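You operate a simulated robot arm through the tools that you are given. There is no shell and no other tool. Be economical: measure what you need, move in short steps, check, and stop when the job is done.

You are at the controls of a simulated robot arm. One attempt, no reset.

TASK
Take the pink hooks box and put it on the top of the black table. Stack the bulb box labelled "LED 15 W" from the top of the beige bench on top of the bulb box that says "LED 5 W". Take the red reel from the top of the blue bench and put it on the top of the packing table. Put the blue card box on the white plate. Put one of the blue parts boxes from the top of the white bench on the top of the teal cabinet. Put two of the white parts boxes from the top of the white bench on the long counter top. Take the black dial module and leave it in the orange crate. Stack the box labelled "bolts" from the top of the black table on top of the box marked "fuses". Open the red drawer, fetch the medium box labelled "switch" from the long counter top and set it inside and shut the drawer again. Any order will do. Set down upright: pink hooks box, blue parts box, white parts box.

It is judged by the outcome, as a careful person would: the job done as asked, and still so three seconds after it is handed in. It fails if anything else is knocked over, pushed out of place, dropped, spilled or broken.

THE ROBOT
A 7-joint arm with a vacuum gripper on a trunk, on a base that drives. Base frame: it is fixed to the floor where the robot stands at the start and does not move with it; the origin is under the middle of the robot, x ahead of it, y to its left, z up; the surface under the hand at the start is at about z = 600. Readings come in mm, degrees, newtons and seconds.
Its first joint turns from -149.0 to 149.0 degrees. Places, roughly: black card box, green card box, white card box [-1250, -1250, 750]; black dial module [-1250, -1500, 750]; blue card box [-7000, -500, 750]; blue parts box [500, -3250, 750]; bulb box [-7000, -1250, 750]; long counter top [-700, -6700, 800]; long drawer1 [-700, -4800, 700]; medium box [-1000, -4750, 750]; orange crate (41x20x9 cm) [-1400, -1200, 800]; pink hooks box [500, -250, 750]; red drawer [-600, -4800, 700]; reel [-6750, -2250, 750]; top of the black table [-1300, -1300, 800]; top of the packing table [-6700, -6100, 800]; top of the teal cabinet [700, -700, 600]; white parts box [250, -2500, 750]; white plate (9x9x1 cm) [-6600, -3500, 800]. Payload 1.06 kg.
Tool frame: the origin (TCP) lies in the middle of the cups' lips, and z points out of the cups. The gripper has 1 cup of 24 mm across, covering 24 by 24 mm (tool x, y); the bellows give 8 mm. With the vacuum on, a cup seals on a smooth face that it is pressed against (1 to 4 N); it does not hold porous or soft things. The pull reaches 23 N.
Orientation is that of the tool frame in the base frame, as [roll, pitch, yaw] about the fixed x, y, z axes, in that order (R = Rz(yaw) Ry(pitch) Rx(roll)). With the cups facing straight down, the tool's x points along the base's -x, its y along +y and its z along -z.

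THE INTERFACE
- The arm moves only by the tool move_arm. Its arguments are lists of equal length, an entry for each row: "xyz": the shift along the tool's x, y, z in units of 30 mm (1.0 is 30 mm), a list of three; "dr": the turn, a rotation vector about the tool's x, y, z in units of 8 degrees (1.0 is 8 degrees), a list of three. In form: {"xyz": [[x, y, z], ...], "dr": [[ax, ay, az], ...]}. A call has 1 to 10 rows; each row shifts and turns the commanded pose from where the row before left it, along the tool's axes as they then stand. "valve" is the vacuum: 1 switches it on, -1 off, set as the call begins (left out, the last holds). A call with a number of a shift or a turn outside -1 to 1 is refused whole. A row lasts 0.2 s, in which the tool goes at most 50 mm and 8.6 degrees; a call with a longer step from one row to the next is refused whole, and so is a gripper value outside its range. Where a pose cannot be reached the arm comes as near as it can. A force on the tool above 40 N (or 10 N above the force at the start of the call, whichever is more), or a blocked arm, ends the call early, and 0.2 s more pass. The pull builds up within a second once a cup has sealed. Time passes only in rows, and 0.2 s behind the last, so rows that do not move give it time. The reply holds the time, the measured pose of the TCP, the force on the tool along the base axes and the pull of the vacuum, in the units named above and with some noise, with the torque about the TCP (base axes, N m) and any sound that the robot's microphone picked up.
- Cameras (640 x 400 px; columns grow to the right, rows downward): "scene" is now at [26.5, 131.9, 1412.5]; the picture's right is [-0.48, -0.88, 0.00], its down [-0.61, 0.33, -0.72] and it looks along [0.63, -0.34, -0.69] (base axes); focal length 274 px, centre (320, 200). "wrist" rides on the gripper at [78, 19, -96] in the tool frame; the picture's right is [-0.24, 0.97, 0.00], its down [-0.71, -0.17, -0.69] and it looks along [-0.67, -0.16, 0.73] (tool axes); focal length 243 px, centre (320, 200). There is no depth. A picture from a camera that has moved, and an enlarged one, comes with that camera's place and axes in the base frame and with its lens.
- capture(camera): a new picture of that camera. The clock stands still meanwhile.
- slide_trunk(by): slides the trunk up (or, below 0, down) by that many mm; the arm and the scene camera ride with it, the base frame stays. It gives what a move gives, with no picture.
- roll_base(legs): drives the robot by 1 to 6 legs, each [ahead, turn to the left] in mm and degrees, along the robot's own axes; the way and the turn of a leg run together, so that a leg with both is an arc; at most 1500 mm and 180 degrees a leg. The arm and the cameras ride along, it lands a little off, and it stops where it bumps. It gives what a move gives.
- pan_tilt(pan, tilt): turns the head with the scene camera to pan (to the left, within 155 degrees either way) and tilt (down, from -29 to 69), counted from straight ahead of the robot. It gives what a move gives.
- enlarge(camera, box): a new picture of the part [left, top, right, bottom] of that camera's present view, enlarged. The clock stands still meanwhile.
- sign_off(): hands the job in; it is judged then, once.

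Work in short steps. Places have to be worked out from the pictures, the camera data and where the tool is seen: move nearer, look again, correct. Check each grasp and each placing, and mend what went wrong. You have 546 turns and 324 pictures in all, those below and enlarged ones among them. Switch the vacuum off and draw the arm clear of the work before you hand the job in, unless the task says otherwise; then end with one line.

The tools are called as name(argument=value, ...) on one line, values as JSON. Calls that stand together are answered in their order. move_arm: Moves the arm, as the interface text tells. Its arguments: {"type":"object","properties":{"xyz":{"type":"array","items":{"type":"array","items":{"type":"number"}}},"dr":{"type":"array","items":{"type":"array","items":{"type":"number"}}},"valve":{"type":"number"}},"required":["xyz","dr"]} The other tools are called the same way: slide_trunk (by) slides the trunk up or down; roll_base (legs) drives the base; pan_tilt (pan, tilt) turns the head that bears the scene camera; capture (camera) takes a picture; enlarge (camera, box) takes an enlarged picture of a part of a camera's view; sign_off () hands the job in.

At the start:

```text
time_s: 0.0
tcp_pos: [701.7, -138.4, 857.4]
ee_rot: [-179.9, 0.0, -180.0]
ft_force: [-0.2, -0.1, -0.1]
wrist_torque: [0.0, -0.02, 0.0]
pull: 0.0
trunk travel left (down, up): [-475.0, 235.0]
robot x, y, heading: [-0.2, -1.3, 0.2]
head pan, tilt: [-28.6, 43.9]
```

scene: 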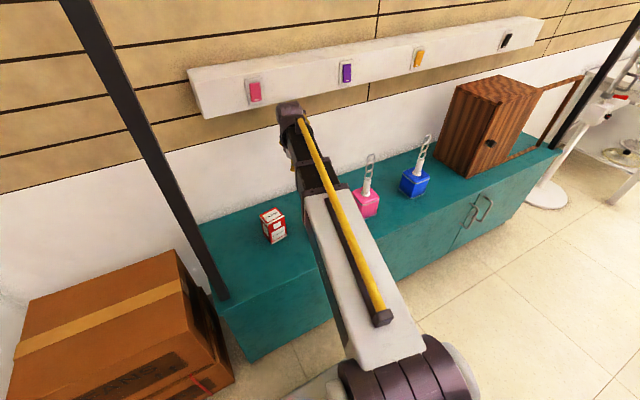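
wrist: 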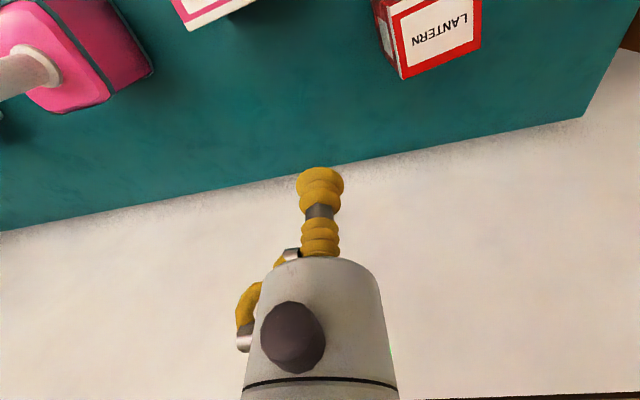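

I'll look round first, starting with the current view of the teal cabinet.

enlarge(camera="scene", box=[200, 60, 520, 260])

pan_tilt(pan=-100, tilt=20)

capture(camera="scene")

pan_tilt(pan=-150, tilt=20)

capture(camera="scene")

pan_tilt(pan=-60, tilt=20)

capture(camera="scene")

```text
2.00 times, centred on (360, 160) of scene
camera zoom: at [26.5, 131.9, 1412.5], right [-0.48, -0.88, 0.0], down [-0.61, 0.33, -0.72], along [0.63, -0.34, -0.69], focal length 549 px, centre (240, 280)
```

zoom: 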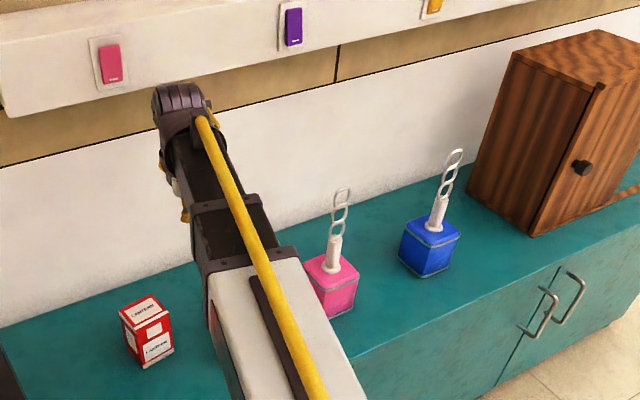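

```text
time_s: 1.4
tcp_pos: [702.3, -138.9, 857.3]
ee_rot: [180.0, 0.0, 180.0]
ft_force: [0.1, -0.7, 0.2]
wrist_torque: [-0.02, 0.01, 0.01]
pull: 0.0
trunk travel left (down, up): [-475.0, 235.0]
robot x, y, heading: [1.6, 1.2, -0.3]
head pan, tilt: [-100.0, 20.0]
```

```text
320 pictures are left
camera scene: at [-61.8, 79.5, 1449.5], right [-0.98, 0.17, 0.0], down [0.06, 0.34, -0.94], along [-0.16, -0.93, -0.34], focal length 274 px, centre (320, 200)
```

scene: 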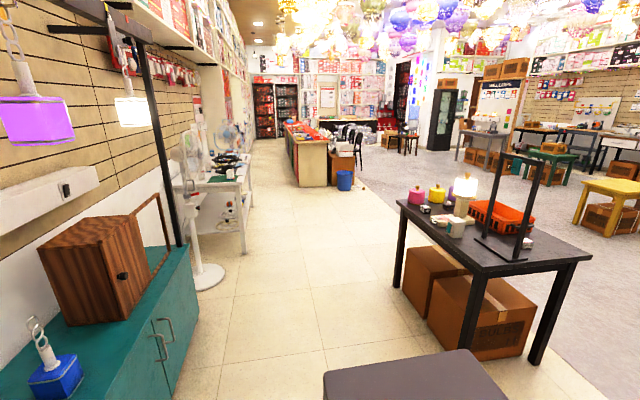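

```text
time_s: 2.6
tcp_pos: [702.8, -138.8, 856.5]
ee_rot: [180.0, 0.0, 180.0]
ft_force: [0.6, -0.1, 0.7]
wrist_torque: [-0.01, -0.01, 0.01]
pull: 0.0
trunk travel left (down, up): [-475.0, 235.0]
robot x, y, heading: [1.8, 2.5, -0.2]
head pan, tilt: [-150.0, 20.0]
```

```text
319 pictures are left
camera scene: at [-126.3, 124.6, 1449.5], right [-0.5, 0.87, 0.0], down [0.3, 0.17, -0.94], along [-0.81, -0.47, -0.34], focal length 274 px, centre (320, 200)
```

scene: 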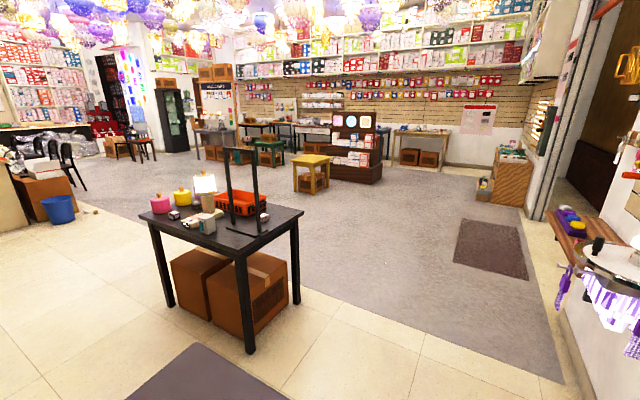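

```text
time_s: 4.3
tcp_pos: [701.3, -139.5, 858.3]
ee_rot: [-179.9, 0.1, 179.9]
ft_force: [-0.2, 0.1, 0.4]
wrist_torque: [0.03, 0.03, 0.01]
pull: 0.1
trunk travel left (down, up): [-475.0, 235.0]
robot x, y, heading: [0.3, -0.6, 0.2]
head pan, tilt: [-60.0, 20.0]
```

```text
318 pictures are left
camera scene: at [0.9, 90.6, 1449.5], right [-0.87, -0.5, 0.0], down [-0.17, 0.3, -0.94], along [0.47, -0.81, -0.34], focal length 274 px, centre (320, 200)
```

scene: 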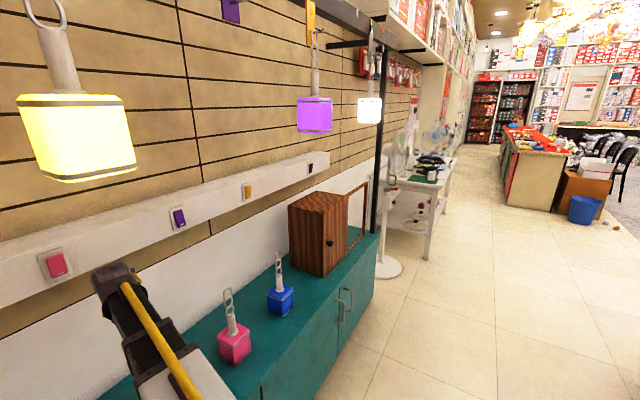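

The hooks box looks to be near (620,-220), just beyond the top of the wrist view. I draw the tool back towards the robot and look.

move_arm(xyz=[[1, 0, 0], [1, 0, 0], [1, 0, 0], [0.3, 0, 0], [0, 0, 0]], dr=[[0, 0, 0], [0, 0, 0], [0, 0, 0], [0, 0, 0], [0, 0, 0]])

capture(camera="wrist")

```text
time_s: 5.5
tcp_pos: [604.0, -138.2, 857.6]
ee_rot: [-179.9, -0.1, 180.0]
ft_force: [0.1, 0.0, -0.2]
wrist_torque: [0.03, -0.02, -0.02]
pull: 0.1
trunk travel left (down, up): [-475.0, 235.0]
robot x, y, heading: [2.0, 0.6, 0.4]
head pan, tilt: [-60.0, 20.0]
```

```text
317 pictures are left
camera wrist: at [526.0, -119.5, 953.3], right [0.24, 0.97, 0.0], down [0.71, -0.17, 0.69], along [0.67, -0.16, -0.73], focal length 243 px, centre (320, 200)
```

wrist: 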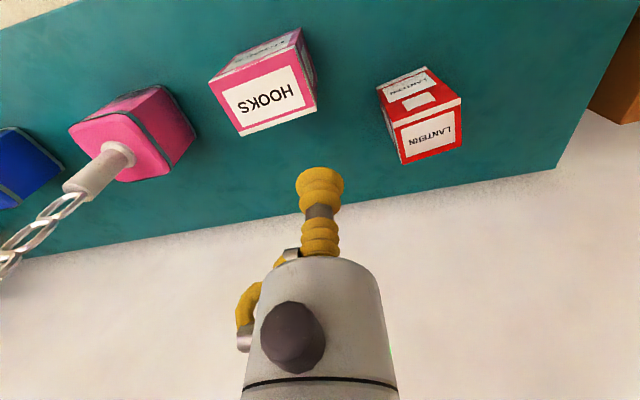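

The hooks box is in view; I enlarge to find its corners.

enlarge(camera="wrist", box=[180, 0, 340, 150])

```text
2.67 times, centred on (260, 75) of wrist
camera zoom: at [526.0, -119.5, 953.3], right [0.24, 0.97, 0.0], down [0.71, -0.17, 0.69], along [0.67, -0.16, -0.73], focal length 647 px, centre (480, 533)
```

zoom: 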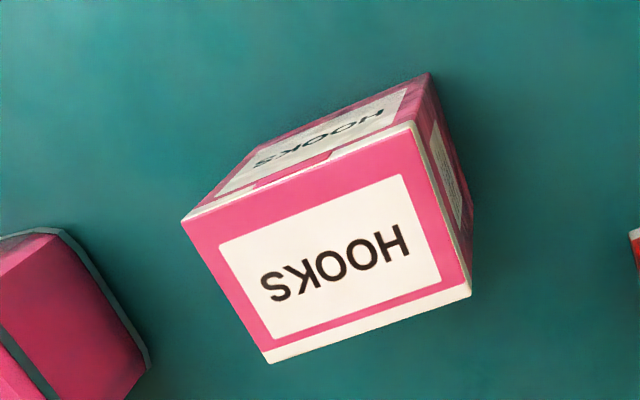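

The box top centre works out near (603,-196), z≈698. I go above it, descend to about 8 mm short, then press with vacuum on.

move_arm(xyz=[[0, -1, 0], [0, -0.93, 0], [0, 0, 1], [0, 0, 1], [0, 0, 1], [0, 0, 1], [0, 0, 0.6], [0, 0, 0]], dr=[[0, 0, 0], [0, 0, 0], [0, 0, 0], [0, 0, 0], [0, 0, 0], [0, 0, 0], [0, 0, 0], [0, 0, 0]])

capture(camera="wrist")

```text
time_s: 7.3
tcp_pos: [602.8, -196.6, 721.1]
ee_rot: [180.0, 0.0, -180.0]
ft_force: [-0.5, 0.1, 0.4]
wrist_torque: [-0.02, 0.0, 0.0]
pull: 0.1
trunk travel left (down, up): [-475.0, 235.0]
robot x, y, heading: [2.3, 1.1, 0.0]
head pan, tilt: [-60.0, 20.0]
```

```text
315 pictures are left
camera wrist: at [525.2, -178.5, 815.8], right [0.24, 0.97, 0.0], down [0.71, -0.17, 0.69], along [0.67, -0.16, -0.73], focal length 243 px, centre (320, 200)
```

wrist: 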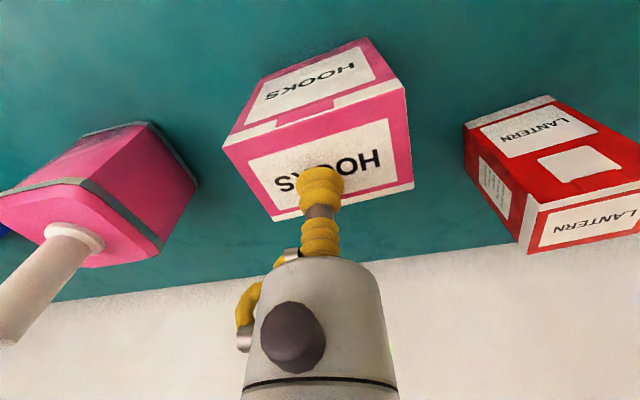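

The cup stands over the middle of the lid. I press down with the vacuum on.

move_arm(xyz=[[0, 0, 0.4], [0, 0, 0.2], [0, 0, 0.15], [0, 0, 0.1], [0, 0, 0], [0, 0, 0], [0, 0, 0]], dr=[[0, 0, 0], [0, 0, 0], [0, 0, 0], [0, 0, 0], [0, 0, 0], [0, 0, 0], [0, 0, 0]], valve=1)

```text
time_s: 8.1
tcp_pos: [602.6, -198.2, 701.2]
ee_rot: [-179.8, 0.4, 179.9]
ft_force: [-0.2, -0.7, 25.9]
wrist_torque: [0.07, 0.06, 0.02]
pull: 22.7
trunk travel left (down, up): [-475.0, 235.0]
robot x, y, heading: [1.6, -3.7, -0.0]
head pan, tilt: [-60.0, 20.0]
stopped in row 4: the force on the tool passed its limit at 44 N (the readings are from after the stop); the commanded pose is now the measured one
```

Sealed at about z 702 (pull 22.7). I lift slowly and check that it comes along.

move_arm(xyz=[[0, 0, -0.3], [0, 0, -0.5], [0, 0, -1], [0, 0, -1], [0, 0, -1], [0, 0, -1], [0, 0, 0]], dr=[[0, 0, 0], [0, 0, 0], [0, 0, 0], [0, 0, 0], [0, 0, 0], [0, 0, 0], [0, 0, 0]])

capture(camera="wrist")

```text
time_s: 9.7
tcp_pos: [602.6, -195.8, 842.5]
ee_rot: [-179.9, 0.2, -180.0]
ft_force: [-0.3, 0.3, -1.1]
wrist_torque: [-0.01, 0.02, -0.04]
pull: 23.0
trunk travel left (down, up): [-475.0, 235.0]
robot x, y, heading: [4.2, -0.6, -0.3]
head pan, tilt: [-60.0, 20.0]
```

```text
314 pictures are left
camera wrist: at [524.6, -177.7, 938.3], right [0.24, 0.97, 0.0], down [0.71, -0.17, 0.69], along [0.67, -0.16, -0.73], focal length 243 px, centre (320, 200)
```

wrist: 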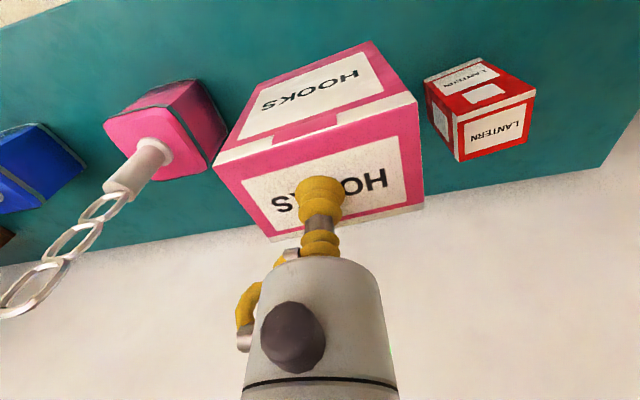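

The box is held. Before driving to the black table I look at the floor in that direction, including the grey thing near the table.

slide_trunk(by=180)

pan_tilt(pan=-125, tilt=45)

capture(camera="scene")

```text
time_s: 11.7
tcp_pos: [603.7, -195.3, 1022.7]
ee_rot: [-179.9, 0.1, -180.0]
ft_force: [-0.2, 0.9, -2.4]
wrist_torque: [0.0, 0.0, 0.02]
pull: 22.6
trunk travel left (down, up): [-655.0, 55.0]
robot x, y, heading: [2.3, 2.9, -0.0]
head pan, tilt: [-60.0, 20.0]
```

```text
time_s: 13.1
tcp_pos: [601.4, -196.5, 1022.3]
ee_rot: [-179.9, 0.2, -180.0]
ft_force: [-0.1, 0.3, -1.9]
wrist_torque: [0.01, -0.01, 0.0]
pull: 22.5
trunk travel left (down, up): [-655.0, 55.0]
robot x, y, heading: [-1.4, -1.7, 0.1]
head pan, tilt: [-125.0, 45.0]
```

```text
313 pictures are left
camera scene: at [-92.1, 104.6, 1590.9], right [-0.82, 0.57, 0.0], down [0.41, 0.58, -0.71], along [-0.41, -0.58, -0.71], focal length 274 px, centre (320, 200)
```

scene: 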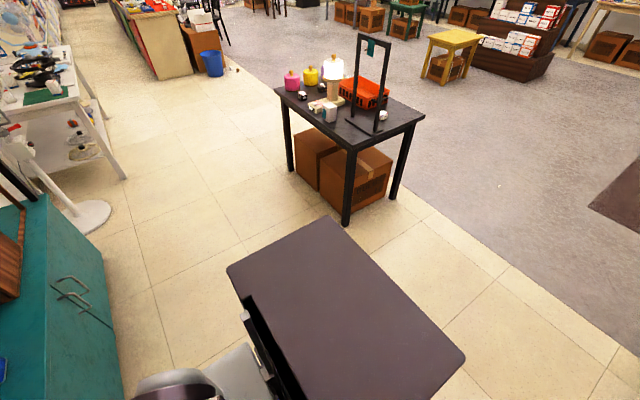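

The grey slab is the robot's own rear deck (about 0.46 m behind the axis, ±0.35 m wide). I back off, turn right, drive along the aisle, and face the black table's long side, stopping short of the lamp.

roll_base(legs=[[-300, 0], [0, -90], [1250, 0], [0, -90]])

pan_tilt(pan=0, tilt=45)

capture(camera="scene")

```text
time_s: 28.7
tcp_pos: [-930.7, -1034.9, 1023.6]
ee_rot: [-179.8, 0.2, -2.6]
ft_force: [-0.3, -0.6, -1.5]
wrist_torque: [0.01, -0.02, 0.03]
pull: 22.9
trunk travel left (down, up): [-655.0, 55.0]
robot x, y, heading: [-338.3, -1258.8, 177.6]
head pan, tilt: [-125.0, 45.0]
```

```text
time_s: 30.8
tcp_pos: [-931.0, -1033.1, 1022.6]
ee_rot: [-179.9, 0.3, -2.6]
ft_force: [0.7, -0.2, -1.1]
wrist_torque: [0.04, 0.03, -0.01]
pull: 23.1
trunk travel left (down, up): [-655.0, 55.0]
robot x, y, heading: [-334.3, -1256.4, 177.5]
head pan, tilt: [0.0, 45.0]
```

```text
312 pictures are left
camera scene: at [-383.5, -1423.4, 1590.8], right [0.05, 1.0, 0.0], down [0.71, -0.03, -0.71], along [-0.71, 0.03, -0.71], focal length 274 px, centre (320, 200)
```

scene: 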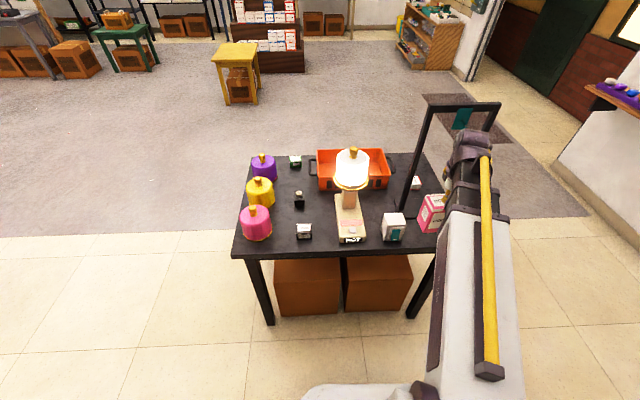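

I'm facing the table. I enlarge the table top.

enlarge(camera="scene", box=[225, 90, 465, 260])

```text
2.35 times, centred on (345, 175) of scene
camera zoom: at [-383.5, -1423.4, 1590.8], right [0.05, 1.0, 0.0], down [0.71, -0.03, -0.71], along [-0.71, 0.03, -0.71], focal length 646 px, centre (261, 259)
```

zoom: 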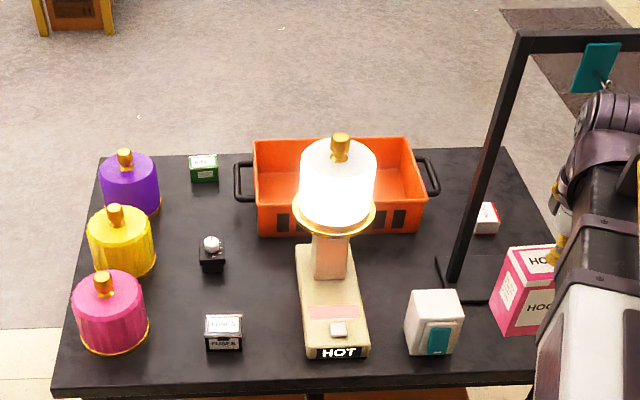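

I read the labels: the small green, white and black card boxes.

enlarge(camera="scene", box=[270, 140, 330, 245])

enlarge(camera="scene", box=[375, 155, 455, 250])

capture(camera="wrist")

```text
3.81 times, centred on (300, 192) of scene
camera zoom: at [-383.5, -1423.4, 1590.8], right [0.05, 1.0, 0.0], down [0.71, -0.03, -0.71], along [-0.71, 0.03, -0.71], focal length 1045 px, centre (396, 229)
```

zoom: 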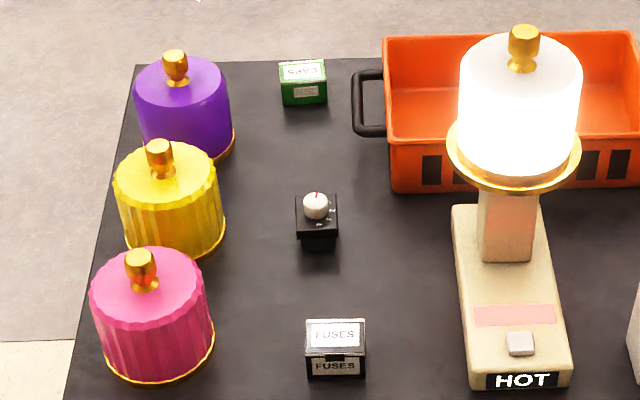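

```text
4.21 times, centred on (415, 202) of scene
camera zoom: at [-383.5, -1423.4, 1590.8], right [0.05, 1.0, 0.0], down [0.71, -0.03, -0.71], along [-0.71, 0.03, -0.71], focal length 1155 px, centre (-80, 190)
```

zoom: 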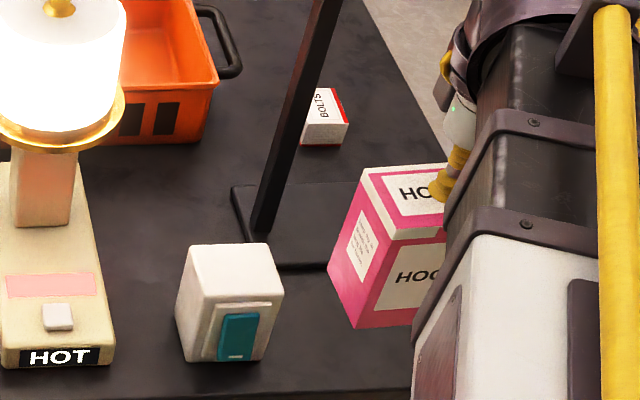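

```text
308 pictures are left
camera wrist: at [-852.8, -1056.2, 1117.9], right [-0.28, -0.96, 0.0], down [-0.7, 0.2, 0.69], along [-0.66, 0.19, -0.73], focal length 243 px, centre (320, 200)
```

wrist: 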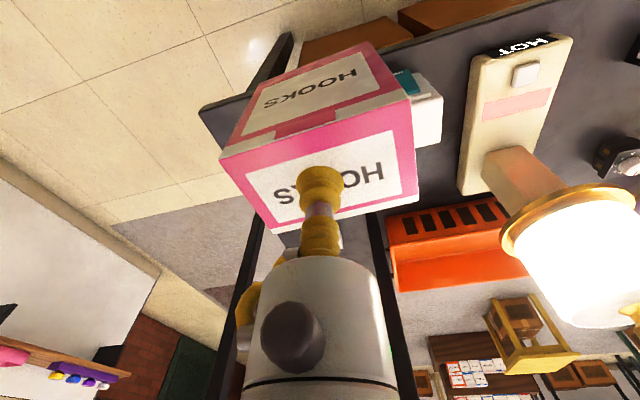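

Bolts lies behind the black frame at about (-1226,-978); fuses at about (-992,-1453). The front-right part of the table, ahead of the frame, is free, so I bring the hooks box over (-1008,-985).

move_arm(xyz=[[0, -0.8, 0], [0, -0.72, 0], [-0.9, 0, 0], [-0.9, 0, 0], [-0.84, 0, 0], [0, 0, 0.5], [0, 0, 0.5], [0, 0, 0]], dr=[[0, 0, 0.45], [0, 0, 0], [0, 0, 0], [0, 0, 0], [0, 0, 0], [0, 0, 0], [0, 0, 0], [0, 0, 0]])

capture(camera="scene")

capture(camera="wrist")

```text
time_s: 32.6
tcp_pos: [-1006.5, -978.0, 993.7]
ee_rot: [-179.9, 0.2, -6.2]
ft_force: [0.5, 0.1, -2.2]
wrist_torque: [0.01, 0.02, -0.01]
pull: 23.4
trunk travel left (down, up): [-655.0, 55.0]
robot x, y, heading: [-341.3, -1257.7, 177.1]
head pan, tilt: [0.0, 45.0]
```

```text
307 pictures are left
camera scene: at [-383.6, -1423.4, 1590.8], right [0.05, 1.0, 0.0], down [0.71, -0.03, -0.71], along [-0.71, 0.03, -0.71], focal length 274 px, centre (320, 200)
```

scene: 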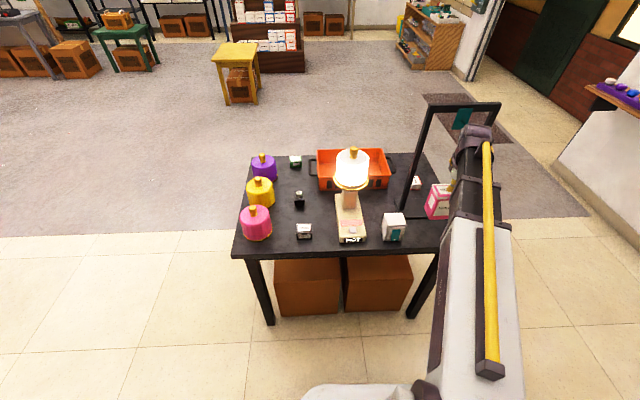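

```text
306 pictures are left
camera wrist: at [-929.0, -1007.0, 1089.4], right [-0.34, -0.94, 0.0], down [-0.68, 0.25, 0.69], along [-0.65, 0.23, -0.73], focal length 243 px, centre (320, 200)
```

wrist: 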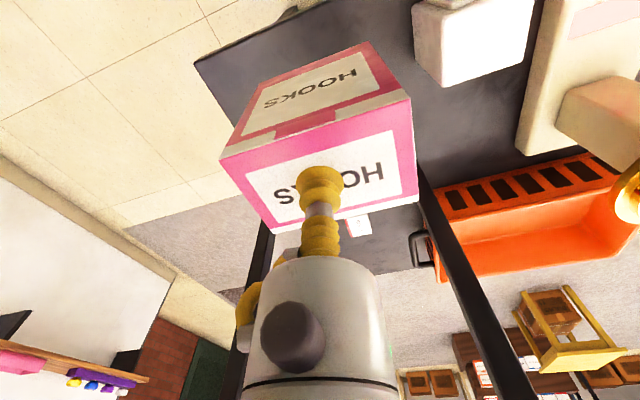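

Clear of posts, switch and edges. I lower to just above the table.

move_arm(xyz=[[0, 0, 0.9], [0, 0, 0.9], [0, 0, 0.8], [0, 0, 0.2], [0, 0, 0]], dr=[[0, 0, 0], [0, 0, 0], [0, 0, 0], [0, 0, 0], [0, 0, 0]])

capture(camera="wrist")

enlarge(camera="scene", box=[380, 150, 480, 260])

```text
time_s: 33.8
tcp_pos: [-1008.8, -980.3, 909.1]
ee_rot: [-179.8, 0.2, -6.2]
ft_force: [0.0, 0.4, -3.0]
wrist_torque: [0.01, 0.0, 0.03]
pull: 23.8
trunk travel left (down, up): [-655.0, 55.0]
robot x, y, heading: [-335.7, -1255.9, 177.3]
head pan, tilt: [0.0, 45.0]
```

```text
305 pictures are left
camera wrist: at [-929.9, -1008.5, 1005.0], right [-0.34, -0.94, 0.0], down [-0.68, 0.25, 0.69], along [-0.65, 0.23, -0.73], focal length 243 px, centre (320, 200)
```

wrist: 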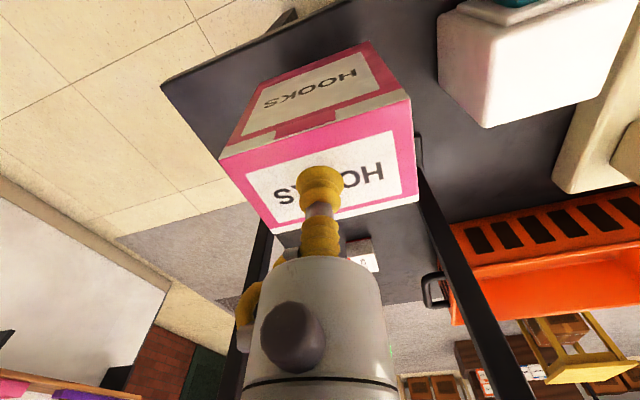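

```text
3.64 times, centred on (430, 205) of scene
camera zoom: at [-383.5, -1423.4, 1590.8], right [0.05, 1.0, 0.0], down [0.71, -0.03, -0.71], along [-0.71, 0.03, -0.71], focal length 998 px, centre (-80, 182)
```

zoom: 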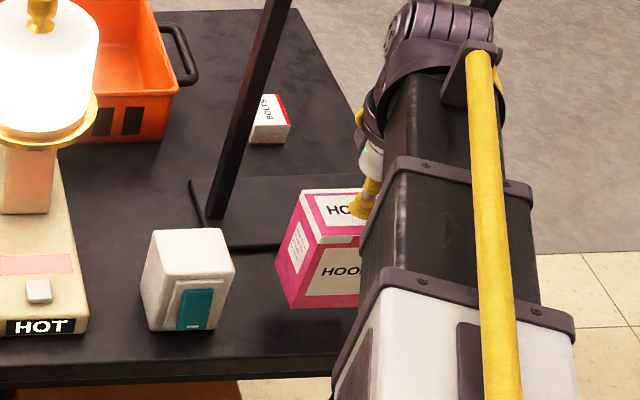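

Near the surface. I lower in 3 mm steps watching the force.

move_arm(xyz=[[0, 0, 0.1], [0, 0, 0.1], [0, 0, 0]], dr=[[0, 0, 0], [0, 0, 0], [0, 0, 0]])

move_arm(xyz=[[0, 0, 0.1], [0, 0, 0]], dr=[[0, 0, 0], [0, 0, 0]])

```text
time_s: 34.6
tcp_pos: [-1006.8, -979.2, 903.3]
ee_rot: [-179.9, 0.2, -6.3]
ft_force: [0.0, -0.6, -2.9]
wrist_torque: [-0.02, 0.02, 0.0]
pull: 23.2
trunk travel left (down, up): [-655.0, 55.0]
robot x, y, heading: [-340.0, -1256.1, 177.4]
head pan, tilt: [0.0, 45.0]
```

```text
time_s: 35.2
tcp_pos: [-1005.6, -979.1, 900.7]
ee_rot: [-179.9, 0.3, -6.1]
ft_force: [0.7, 0.0, -1.7]
wrist_torque: [0.03, -0.03, 0.01]
pull: 23.0
trunk travel left (down, up): [-655.0, 55.0]
robot x, y, heading: [-338.7, -1257.3, 177.5]
head pan, tilt: [0.0, 45.0]
```

Still hanging; a little further down.

move_arm(xyz=[[0, 0, 0.1], [0, 0, 0]], dr=[[0, 0, 0], [0, 0, 0]])

move_arm(xyz=[[0, 0, 0.1], [0, 0, 0]], dr=[[0, 0, 0], [0, 0, 0]])

move_arm(xyz=[[0, 0, 0.1], [0, 0, 0]], dr=[[0, 0, 0], [0, 0, 0]])

```text
time_s: 35.8
tcp_pos: [-1007.0, -978.7, 897.6]
ee_rot: [-179.9, 0.1, -6.2]
ft_force: [-0.6, 0.3, -2.4]
wrist_torque: [0.01, 0.01, -0.02]
pull: 22.9
trunk travel left (down, up): [-655.0, 55.0]
robot x, y, heading: [-339.3, -1255.6, 177.4]
head pan, tilt: [0.0, 45.0]
```

```text
time_s: 36.4
tcp_pos: [-1006.3, -979.1, 892.5]
ee_rot: [-179.9, 0.2, -6.1]
ft_force: [-0.4, -0.9, -1.1]
wrist_torque: [0.01, 0.01, -0.02]
pull: 22.9
trunk travel left (down, up): [-655.0, 55.0]
robot x, y, heading: [-339.1, -1254.2, 177.0]
head pan, tilt: [0.0, 45.0]
```

```text
time_s: 37.0
tcp_pos: [-1007.0, -978.6, 892.2]
ee_rot: [-179.9, 0.2, -6.1]
ft_force: [0.5, 0.8, -2.4]
wrist_torque: [0.03, -0.01, 0.03]
pull: 23.0
trunk travel left (down, up): [-655.0, 55.0]
robot x, y, heading: [-335.2, -1257.4, 177.2]
head pan, tilt: [0.0, 45.0]
```

Still no contact; I check the gap from the wrist.

capture(camera="wrist")

enlarge(camera="scene", box=[420, 180, 480, 250])

```text
303 pictures are left
camera wrist: at [-930.3, -1006.7, 986.7], right [-0.34, -0.94, 0.0], down [-0.68, 0.25, 0.69], along [-0.65, 0.23, -0.73], focal length 243 px, centre (320, 200)
```

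wrist: 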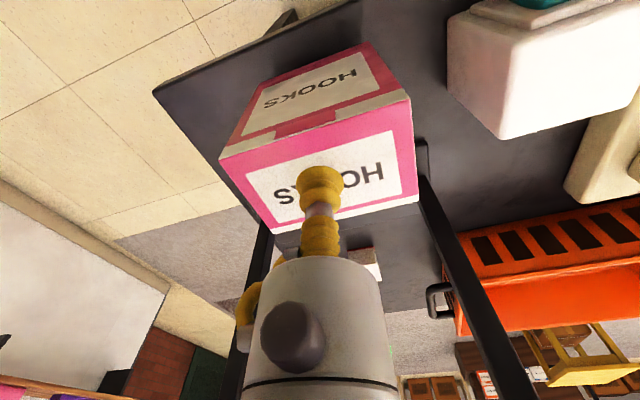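

```text
5.71 times, centred on (450, 215) of scene
camera zoom: at [-383.5, -1423.4, 1590.8], right [0.05, 1.0, 0.0], down [0.71, -0.03, -0.71], along [-0.71, 0.03, -0.71], focal length 1568 px, centre (-423, 114)
```

zoom: 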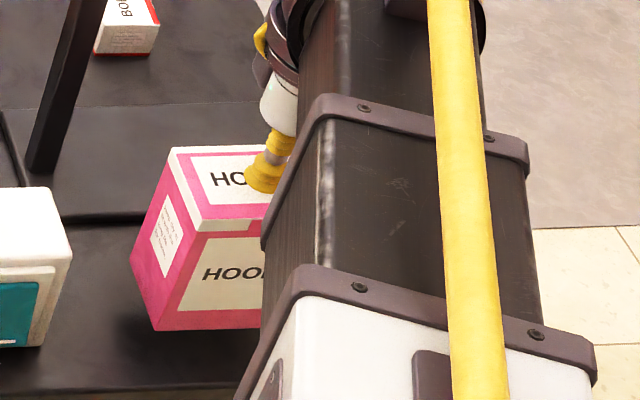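

Triangulating the table corner gives a surface at z≈753, so about 39 mm remain. I move 15 mm further in and lower.

move_arm(xyz=[[-0.5, 0, 0.3], [0, 0, 0.4], [0, 0, 0.2], [0, 0, 0.15], [0, 0, 0]], dr=[[0, 0, 0], [0, 0, 0], [0, 0, 0], [0, 0, 0], [0, 0, 0]])

move_arm(xyz=[[0, 0, 0.1], [0, 0, 0]], dr=[[0, 0, 0], [0, 0, 0]])

move_arm(xyz=[[0, 0, 0.1], [0, 0, 0]], dr=[[0, 0, 0], [0, 0, 0]])

```text
time_s: 38.2
tcp_pos: [-1022.7, -975.8, 859.8]
ee_rot: [-180.0, 0.3, -6.3]
ft_force: [-2.0, 1.2, 4.8]
wrist_torque: [0.0, 0.02, 0.03]
pull: 22.6
trunk travel left (down, up): [-655.0, 55.0]
robot x, y, heading: [-339.1, -1260.1, 177.5]
head pan, tilt: [0.0, 45.0]
```

```text
time_s: 38.8
tcp_pos: [-1022.7, -976.2, 859.1]
ee_rot: [-179.8, 0.3, -6.3]
ft_force: [-4.7, 5.2, 16.1]
wrist_torque: [-0.05, 0.0, 0.0]
pull: 23.0
trunk travel left (down, up): [-655.0, 55.0]
robot x, y, heading: [-336.3, -1256.4, 177.4]
head pan, tilt: [0.0, 45.0]
```

```text
time_s: 39.4
tcp_pos: [-1022.4, -976.0, 853.7]
ee_rot: [-179.9, 0.4, -6.3]
ft_force: [-4.8, 6.5, 16.5]
wrist_torque: [-0.08, -0.05, 0.01]
pull: 23.0
trunk travel left (down, up): [-655.0, 55.0]
robot x, y, heading: [-336.1, -1255.8, 177.3]
head pan, tilt: [0.0, 45.0]
```

Contact at about z 859 (table ≈757). I ease up slightly, release, wait, and raise.

move_arm(xyz=[[0, 0, -0.1], [0, 0, 0], [0, 0, 0], [0, 0, 0], [0, 0, -0.1], [0, 0, -0.3], [0, 0, -1], [0, 0, -1], [0, 0, -1], [0, 0, 0]], dr=[[0, 0, 0], [0, 0, 0], [0, 0, 0], [0, 0, 0], [0, 0, 0], [0, 0, 0], [0, 0, 0], [0, 0, 0], [0, 0, 0], [0, 0, 0]], valve=-1)

capture(camera="wrist")

```text
time_s: 41.6
tcp_pos: [-1021.4, -976.3, 961.9]
ee_rot: [-179.9, 0.3, -6.3]
ft_force: [0.4, -0.2, 0.3]
wrist_torque: [0.02, -0.01, 0.02]
pull: 0.0
trunk travel left (down, up): [-655.0, 55.0]
robot x, y, heading: [-340.7, -1256.5, 177.6]
head pan, tilt: [0.0, 45.0]
```

```text
301 pictures are left
camera wrist: at [-944.3, -1005.2, 1056.3], right [-0.34, -0.94, 0.0], down [-0.68, 0.25, 0.69], along [-0.65, 0.23, -0.73], focal length 243 px, centre (320, 200)
```

wrist: 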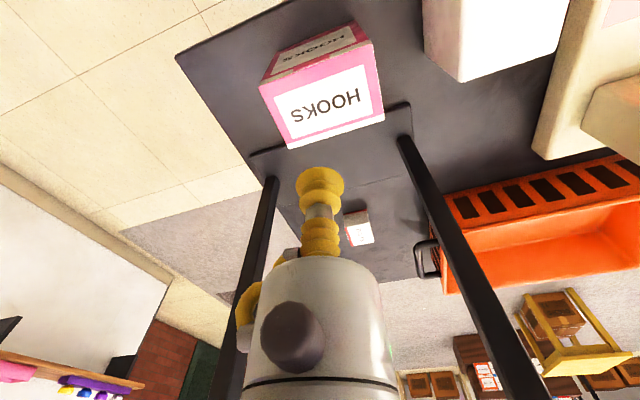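

The hooks box stands upright. Bolts lies behind the frame, so I'll reach it from the table's right end; first I retract the arm straight back off the table.

move_arm(xyz=[[1, 0, -0.5], [1, 0, -0.5], [1, 0, -0.5], [1, 0, -0.5], [1, 0, 0], [1, 0, 0], [0.5, 1, 0], [0, 1, 0], [0, 1, 0], [0, 1, 0]], dr=[[0, 0, 0], [0, 0, 0], [0, 0, 0], [0, 0, 0], [0, 0, 0], [0, 0, 0], [0, 0, 0], [0, 0, 0], [0, 0, 0], [0, 0, 0]])

roll_base(legs=[[0, -87], [1000, 0], [0, 90], [1110, 0], [0, 90]])

pan_tilt(pan=10, tilt=45)

capture(camera="scene")

```text
time_s: 43.8
tcp_pos: [-853.0, -1114.5, 1019.9]
ee_rot: [-179.9, 0.3, -6.3]
ft_force: [-0.1, 0.1, 0.2]
wrist_torque: [0.0, 0.01, -0.01]
pull: 0.1
out of reach, approached as far as the arm can: row 9, 10
trunk travel left (down, up): [-655.0, 55.0]
robot x, y, heading: [-338.9, -1253.9, 177.3]
head pan, tilt: [0.0, 45.0]
```

```text
time_s: 65.5
tcp_pos: [-1571.5, -828.4, 1018.8]
ee_rot: [-180.0, 0.2, 88.3]
ft_force: [1.0, -0.3, 0.0]
wrist_torque: [-0.01, -0.01, 0.02]
pull: 0.1
trunk travel left (down, up): [-655.0, 55.0]
robot x, y, heading: [-1471.7, -307.5, -88.0]
head pan, tilt: [0.0, 45.0]
```

```text
time_s: 66.2
tcp_pos: [-1571.2, -829.8, 1019.7]
ee_rot: [-179.9, 0.1, 88.2]
ft_force: [0.3, 0.1, 0.0]
wrist_torque: [0.04, 0.01, 0.06]
pull: 0.1
trunk travel left (down, up): [-655.0, 55.0]
robot x, y, heading: [-1469.1, -301.2, -88.2]
head pan, tilt: [10.0, 45.0]
```

```text
300 pictures are left
camera scene: at [-1286.1, -331.9, 1590.8], right [-0.98, -0.21, 0.0], down [-0.15, 0.69, -0.71], along [0.15, -0.69, -0.71], focal length 274 px, centre (320, 200)
```

scene: 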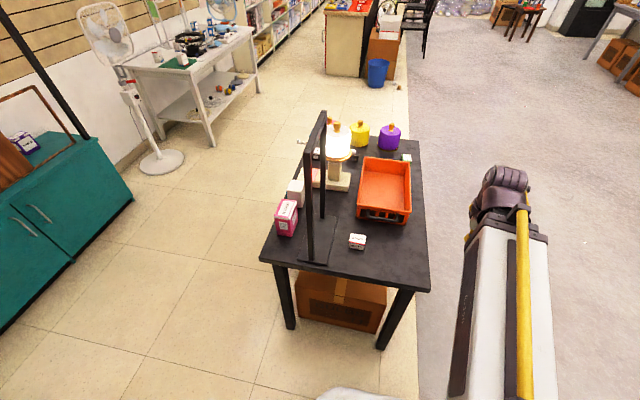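

Bolts is now in the open at about (-1290,-935). I move the tool above it and look with the wrist camera.

move_arm(xyz=[[0, 1, 0], [0, 1, 0], [0, 1, 0], [0, 1, 0], [0, 1, 0], [0, 1, 0], [0, 1, 0.5], [0, 1, 0.5], [-1, 1, 0.5], [-1, 0.4, 0.5]], dr=[[0, 0, 0], [0, 0, 0], [0, 0, 0], [0, 0, 0], [0, 0, 0], [0, 0, 0], [0, 0, 0], [0, 0, 0], [0, 0, 0], [0, 0, 0]])

capture(camera="wrist")

```text
time_s: 68.4
tcp_pos: [-1292.8, -905.6, 959.2]
ee_rot: [-179.9, 0.1, 88.3]
ft_force: [0.1, -0.5, 0.7]
wrist_torque: [0.01, 0.03, -0.01]
pull: 0.1
out of reach, approached as far as the arm can: row 1, 2
trunk travel left (down, up): [-655.0, 55.0]
robot x, y, heading: [-1474.4, -305.3, -88.2]
head pan, tilt: [10.0, 45.0]
```

```text
299 pictures are left
camera wrist: at [-1269.8, -828.3, 1054.9], right [0.96, -0.26, 0.0], down [-0.19, -0.7, 0.69], along [-0.18, -0.66, -0.73], focal length 243 px, centre (320, 200)
```

wrist: 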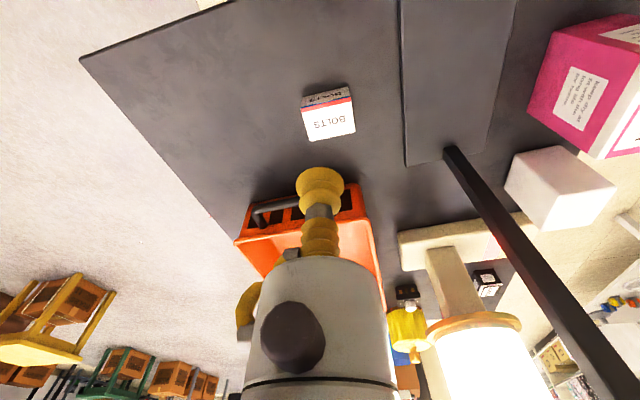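

enlarge(camera="wrist", box=[280, 70, 380, 150])

```text
5.00 times, centred on (330, 110) of wrist
camera zoom: at [-1269.8, -828.3, 1054.9], right [0.96, -0.26, 0.0], down [-0.19, -0.7, 0.69], along [-0.18, -0.66, -0.73], focal length 1213 px, centre (270, 650)
```

zoom: 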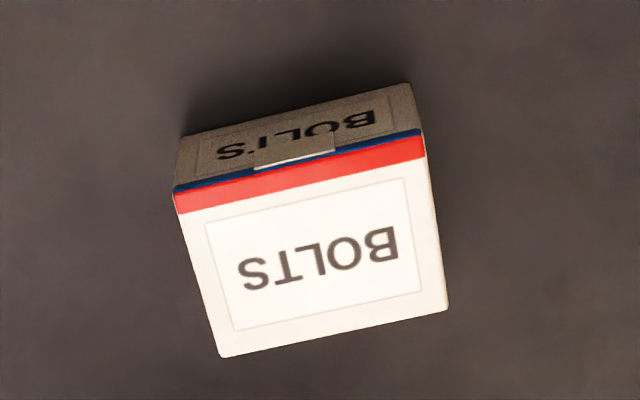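

Bolts' top centre is about (-1292,-951), z≈787. I move over it and down to z 800.

move_arm(xyz=[[-1, 0, 0.3], [-0.5, 0, 1], [0, 0, 1], [0, 0, 1], [0, 0, 1], [0, 0, 0.9], [0, 0, 0], [0, 0, 0]], dr=[[0, 0, 0], [0, 0, 0], [0, 0, 0], [0, 0, 0], [0, 0, 0], [0, 0, 0], [0, 0, 0], [0, 0, 0]])

capture(camera="wrist")

```text
time_s: 70.2
tcp_pos: [-1293.7, -950.0, 805.0]
ee_rot: [-180.0, 0.2, 88.2]
ft_force: [-0.6, -0.5, 0.1]
wrist_torque: [-0.03, 0.03, -0.03]
pull: 0.0
trunk travel left (down, up): [-655.0, 55.0]
robot x, y, heading: [-1467.5, -304.3, -88.1]
head pan, tilt: [10.0, 45.0]
```

```text
297 pictures are left
camera wrist: at [-1271.5, -872.1, 900.1], right [0.96, -0.26, 0.0], down [-0.19, -0.7, 0.69], along [-0.18, -0.66, -0.73], focal length 243 px, centre (320, 200)
```

wrist: 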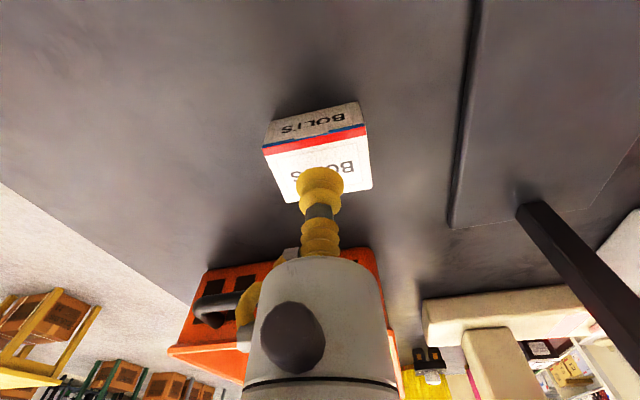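

Centred. I press gently in small steps with the vacuum on.

move_arm(xyz=[[0, 0, 0.3], [0, 0, 0.15], [0, 0, 0.1], [0, 0, 0], [0, 0, 0], [0, 0, 0]], dr=[[0, 0, 0], [0, 0, 0], [0, 0, 0], [0, 0, 0], [0, 0, 0], [0, 0, 0]], valve=1)

```text
time_s: 71.6
tcp_pos: [-1294.3, -950.1, 789.3]
ee_rot: [-179.9, 0.2, 88.4]
ft_force: [-0.2, -0.1, 0.0]
wrist_torque: [0.0, -0.02, -0.01]
pull: 0.2
trunk travel left (down, up): [-655.0, 55.0]
robot x, y, heading: [-1468.8, -304.2, -88.2]
head pan, tilt: [10.0, 45.0]
```

move_arm(xyz=[[0, 0, 0.1], [0, 0, 0.1], [0, 0, 0.05], [0, 0, 0], [0, 0, 0]], dr=[[0, 0, 0], [0, 0, 0], [0, 0, 0], [0, 0, 0], [0, 0, 0]])

```text
time_s: 72.8
tcp_pos: [-1294.5, -949.5, 781.7]
ee_rot: [-179.9, 0.3, 88.2]
ft_force: [0.3, -5.1, 14.2]
wrist_torque: [-0.01, 0.01, 0.01]
pull: 22.8
trunk travel left (down, up): [-655.0, 55.0]
robot x, y, heading: [-1470.2, -305.5, -88.4]
head pan, tilt: [10.0, 45.0]
```

Sealed. I lift and draw back towards the robot, clear of the frame.

move_arm(xyz=[[0, 0, -0.3], [0, 0, -0.7], [0, 0, -1], [0, 0, -1], [0, 0, -1], [0, 0, -1], [0, -1, -1], [0.5, -1, -1], [1, -1, -1], [0.5, 0, 0]], dr=[[0, 0, 0], [0, 0, 0], [0, 0, 0], [0, 0, 0], [0, 0, 0], [0, 0, 0], [0, 0, 0], [0, 0, 0], [0, 0, 0], [0, 0, 0]])

capture(camera="wrist")

```text
refused: row 9 steps farther than a row can; nothing moved
```

```text
296 pictures are left
camera wrist: at [-1271.6, -872.7, 876.0], right [0.96, -0.26, 0.0], down [-0.19, -0.7, 0.69], along [-0.18, -0.66, -0.73], focal length 243 px, centre (320, 200)
```

wrist: 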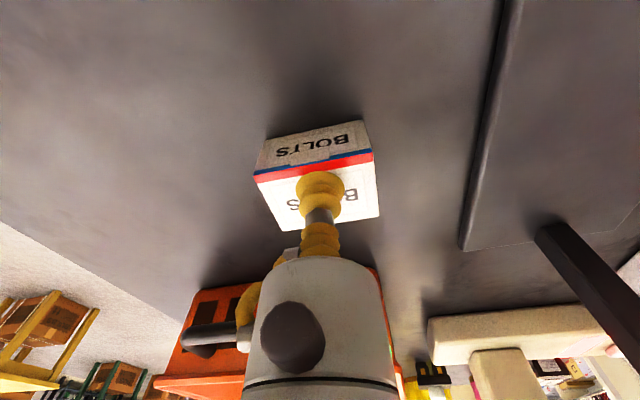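

The diagonal row was too long; I repeat with a shorter one.

move_arm(xyz=[[0, 0, -0.3], [0, 0, -0.7], [0, 0, -1], [0, 0, -1], [0, 0, -1], [0, 0, -1], [0, -1, -1], [0.5, -1, -1], [1, -1, 0], [0.5, 0, 0]], dr=[[0, 0, 0], [0, 0, 0], [0, 0, 0], [0, 0, 0], [0, 0, 0], [0, 0, 0], [0, 0, 0], [0, 0, 0], [0, 0, 0], [0, 0, 0]])

capture(camera="wrist")

```text
time_s: 75.0
tcp_pos: [-1381.6, -886.6, 991.2]
ee_rot: [-179.9, 0.3, 88.3]
ft_force: [0.4, 0.2, 0.2]
wrist_torque: [0.0, -0.01, 0.01]
pull: 22.3
trunk travel left (down, up): [-655.0, 55.0]
robot x, y, heading: [-1469.7, -303.0, -88.4]
head pan, tilt: [10.0, 45.0]
```

```text
295 pictures are left
camera wrist: at [-1358.8, -809.1, 1086.6], right [0.96, -0.26, 0.0], down [-0.19, -0.7, 0.69], along [-0.18, -0.66, -0.73], focal length 243 px, centre (320, 200)
```

wrist: 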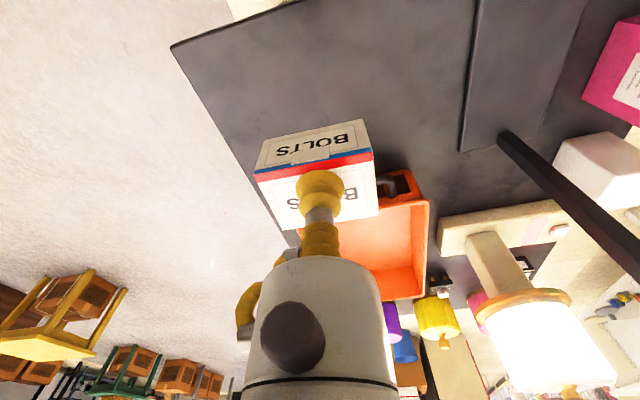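

Held. I retract a little and drive back round to the front of the table, reversing where handy.

move_arm(xyz=[[1, 0, -0.5], [0.9, 0, -0.5], [0, 0, 0]], dr=[[0, 0, 0], [0, 0, 0], [0, 0, 0]])

roll_base(legs=[[0, -91.5], [-1040, 0], [0, -90], [-1077, 0], [0, 90]])

pan_tilt(pan=0, tilt=45)

capture(camera="scene")

```text
time_s: 75.8
tcp_pos: [-1381.8, -830.7, 1020.4]
ee_rot: [-179.9, 0.0, 88.5]
ft_force: [0.0, 1.0, -0.8]
wrist_torque: [-0.04, -0.02, 0.01]
pull: 22.8
trunk travel left (down, up): [-655.0, 55.0]
robot x, y, heading: [-1469.3, -302.6, -88.0]
head pan, tilt: [10.0, 45.0]
```

```text
time_s: 97.7
tcp_pos: [-928.9, -1410.4, 1019.1]
ee_rot: [-179.9, 0.0, -2.2]
ft_force: [1.3, 0.1, -1.2]
wrist_torque: [-0.01, 0.04, 0.01]
pull: 23.0
trunk travel left (down, up): [-655.0, 55.0]
robot x, y, heading: [-401.7, -1322.9, -178.6]
head pan, tilt: [10.0, 45.0]
```

```text
time_s: 98.4
tcp_pos: [-928.5, -1411.3, 1020.4]
ee_rot: [-179.8, 0.0, -2.2]
ft_force: [0.1, -0.4, -0.4]
wrist_torque: [-0.01, 0.0, 0.02]
pull: 23.3
trunk travel left (down, up): [-655.0, 55.0]
robot x, y, heading: [-399.7, -1326.3, -178.7]
head pan, tilt: [0.0, 45.0]
```

```text
294 pictures are left
camera scene: at [-433.8, -1494.1, 1590.8], right [-0.02, 1.0, 0.0], down [0.71, 0.02, -0.71], along [-0.71, -0.02, -0.71], focal length 274 px, centre (320, 200)
```

scene: 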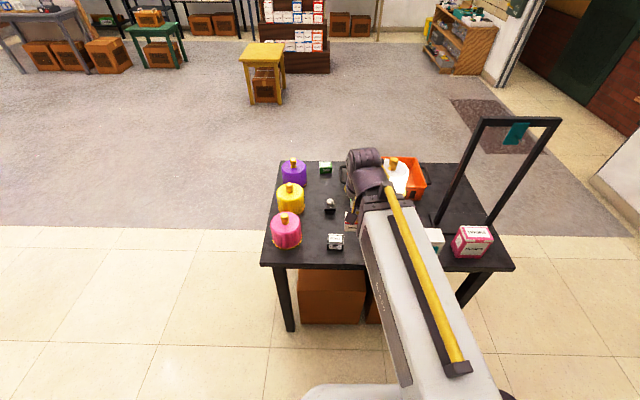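

Fuses at about (-1032,-1454). I move nearer to see it with the wrist camera.

move_arm(xyz=[[-1, 0.7, 0], [-1, 0.7, 0.5], [0, 0, 1], [0, 0, 0]], dr=[[0, 0, 0], [0, 0, 0], [0, 0, 0], [0, 0, 0]])

capture(camera="wrist")

```text
time_s: 99.4
tcp_pos: [-988.5, -1449.6, 975.6]
ee_rot: [-179.8, 0.1, -2.2]
ft_force: [-0.8, 0.1, -0.8]
wrist_torque: [-0.03, -0.02, 0.0]
pull: 22.5
trunk travel left (down, up): [-655.0, 55.0]
robot x, y, heading: [-399.8, -1328.8, -178.6]
head pan, tilt: [0.0, 45.0]
```

```text
293 pictures are left
camera wrist: at [-911.2, -1472.8, 1070.1], right [-0.27, -0.96, 0.0], down [-0.7, 0.2, 0.69], along [-0.66, 0.19, -0.73], focal length 243 px, centre (320, 200)
```

wrist: 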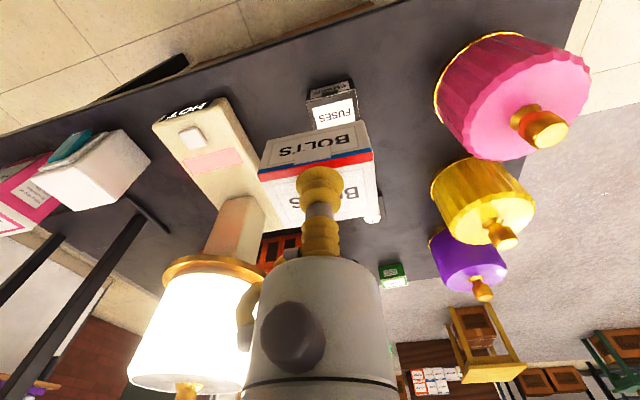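

enlarge(camera="wrist", box=[280, 60, 390, 150])

enlarge(camera="scene", box=[310, 215, 360, 260])

```text
4.44 times, centred on (335, 105) of wrist
camera zoom: at [-911.2, -1472.8, 1070.1], right [-0.27, -0.96, 0.0], down [-0.7, 0.2, 0.69], along [-0.66, 0.19, -0.73], focal length 1078 px, centre (253, 622)
```

zoom: 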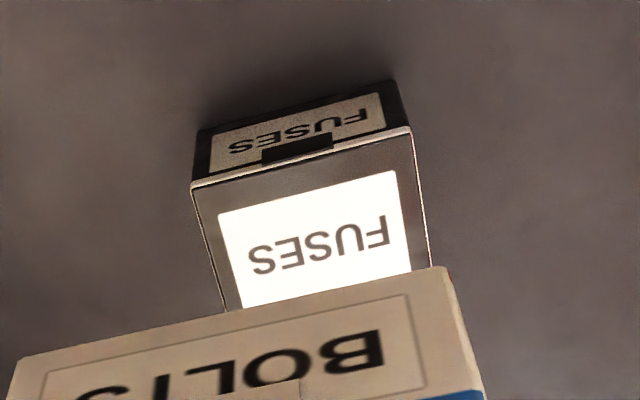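

```text
8.89 times, centred on (335, 238) of scene
camera zoom: at [-433.8, -1493.9, 1590.8], right [-0.02, 1.0, 0.0], down [0.71, 0.02, -0.71], along [-0.71, -0.02, -0.71], focal length 2439 px, centre (187, -133)
```

zoom: 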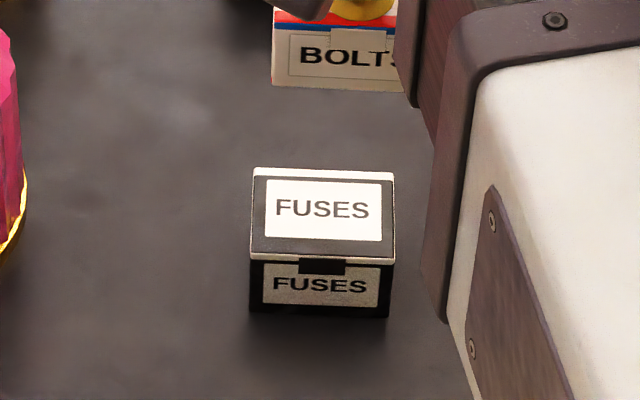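

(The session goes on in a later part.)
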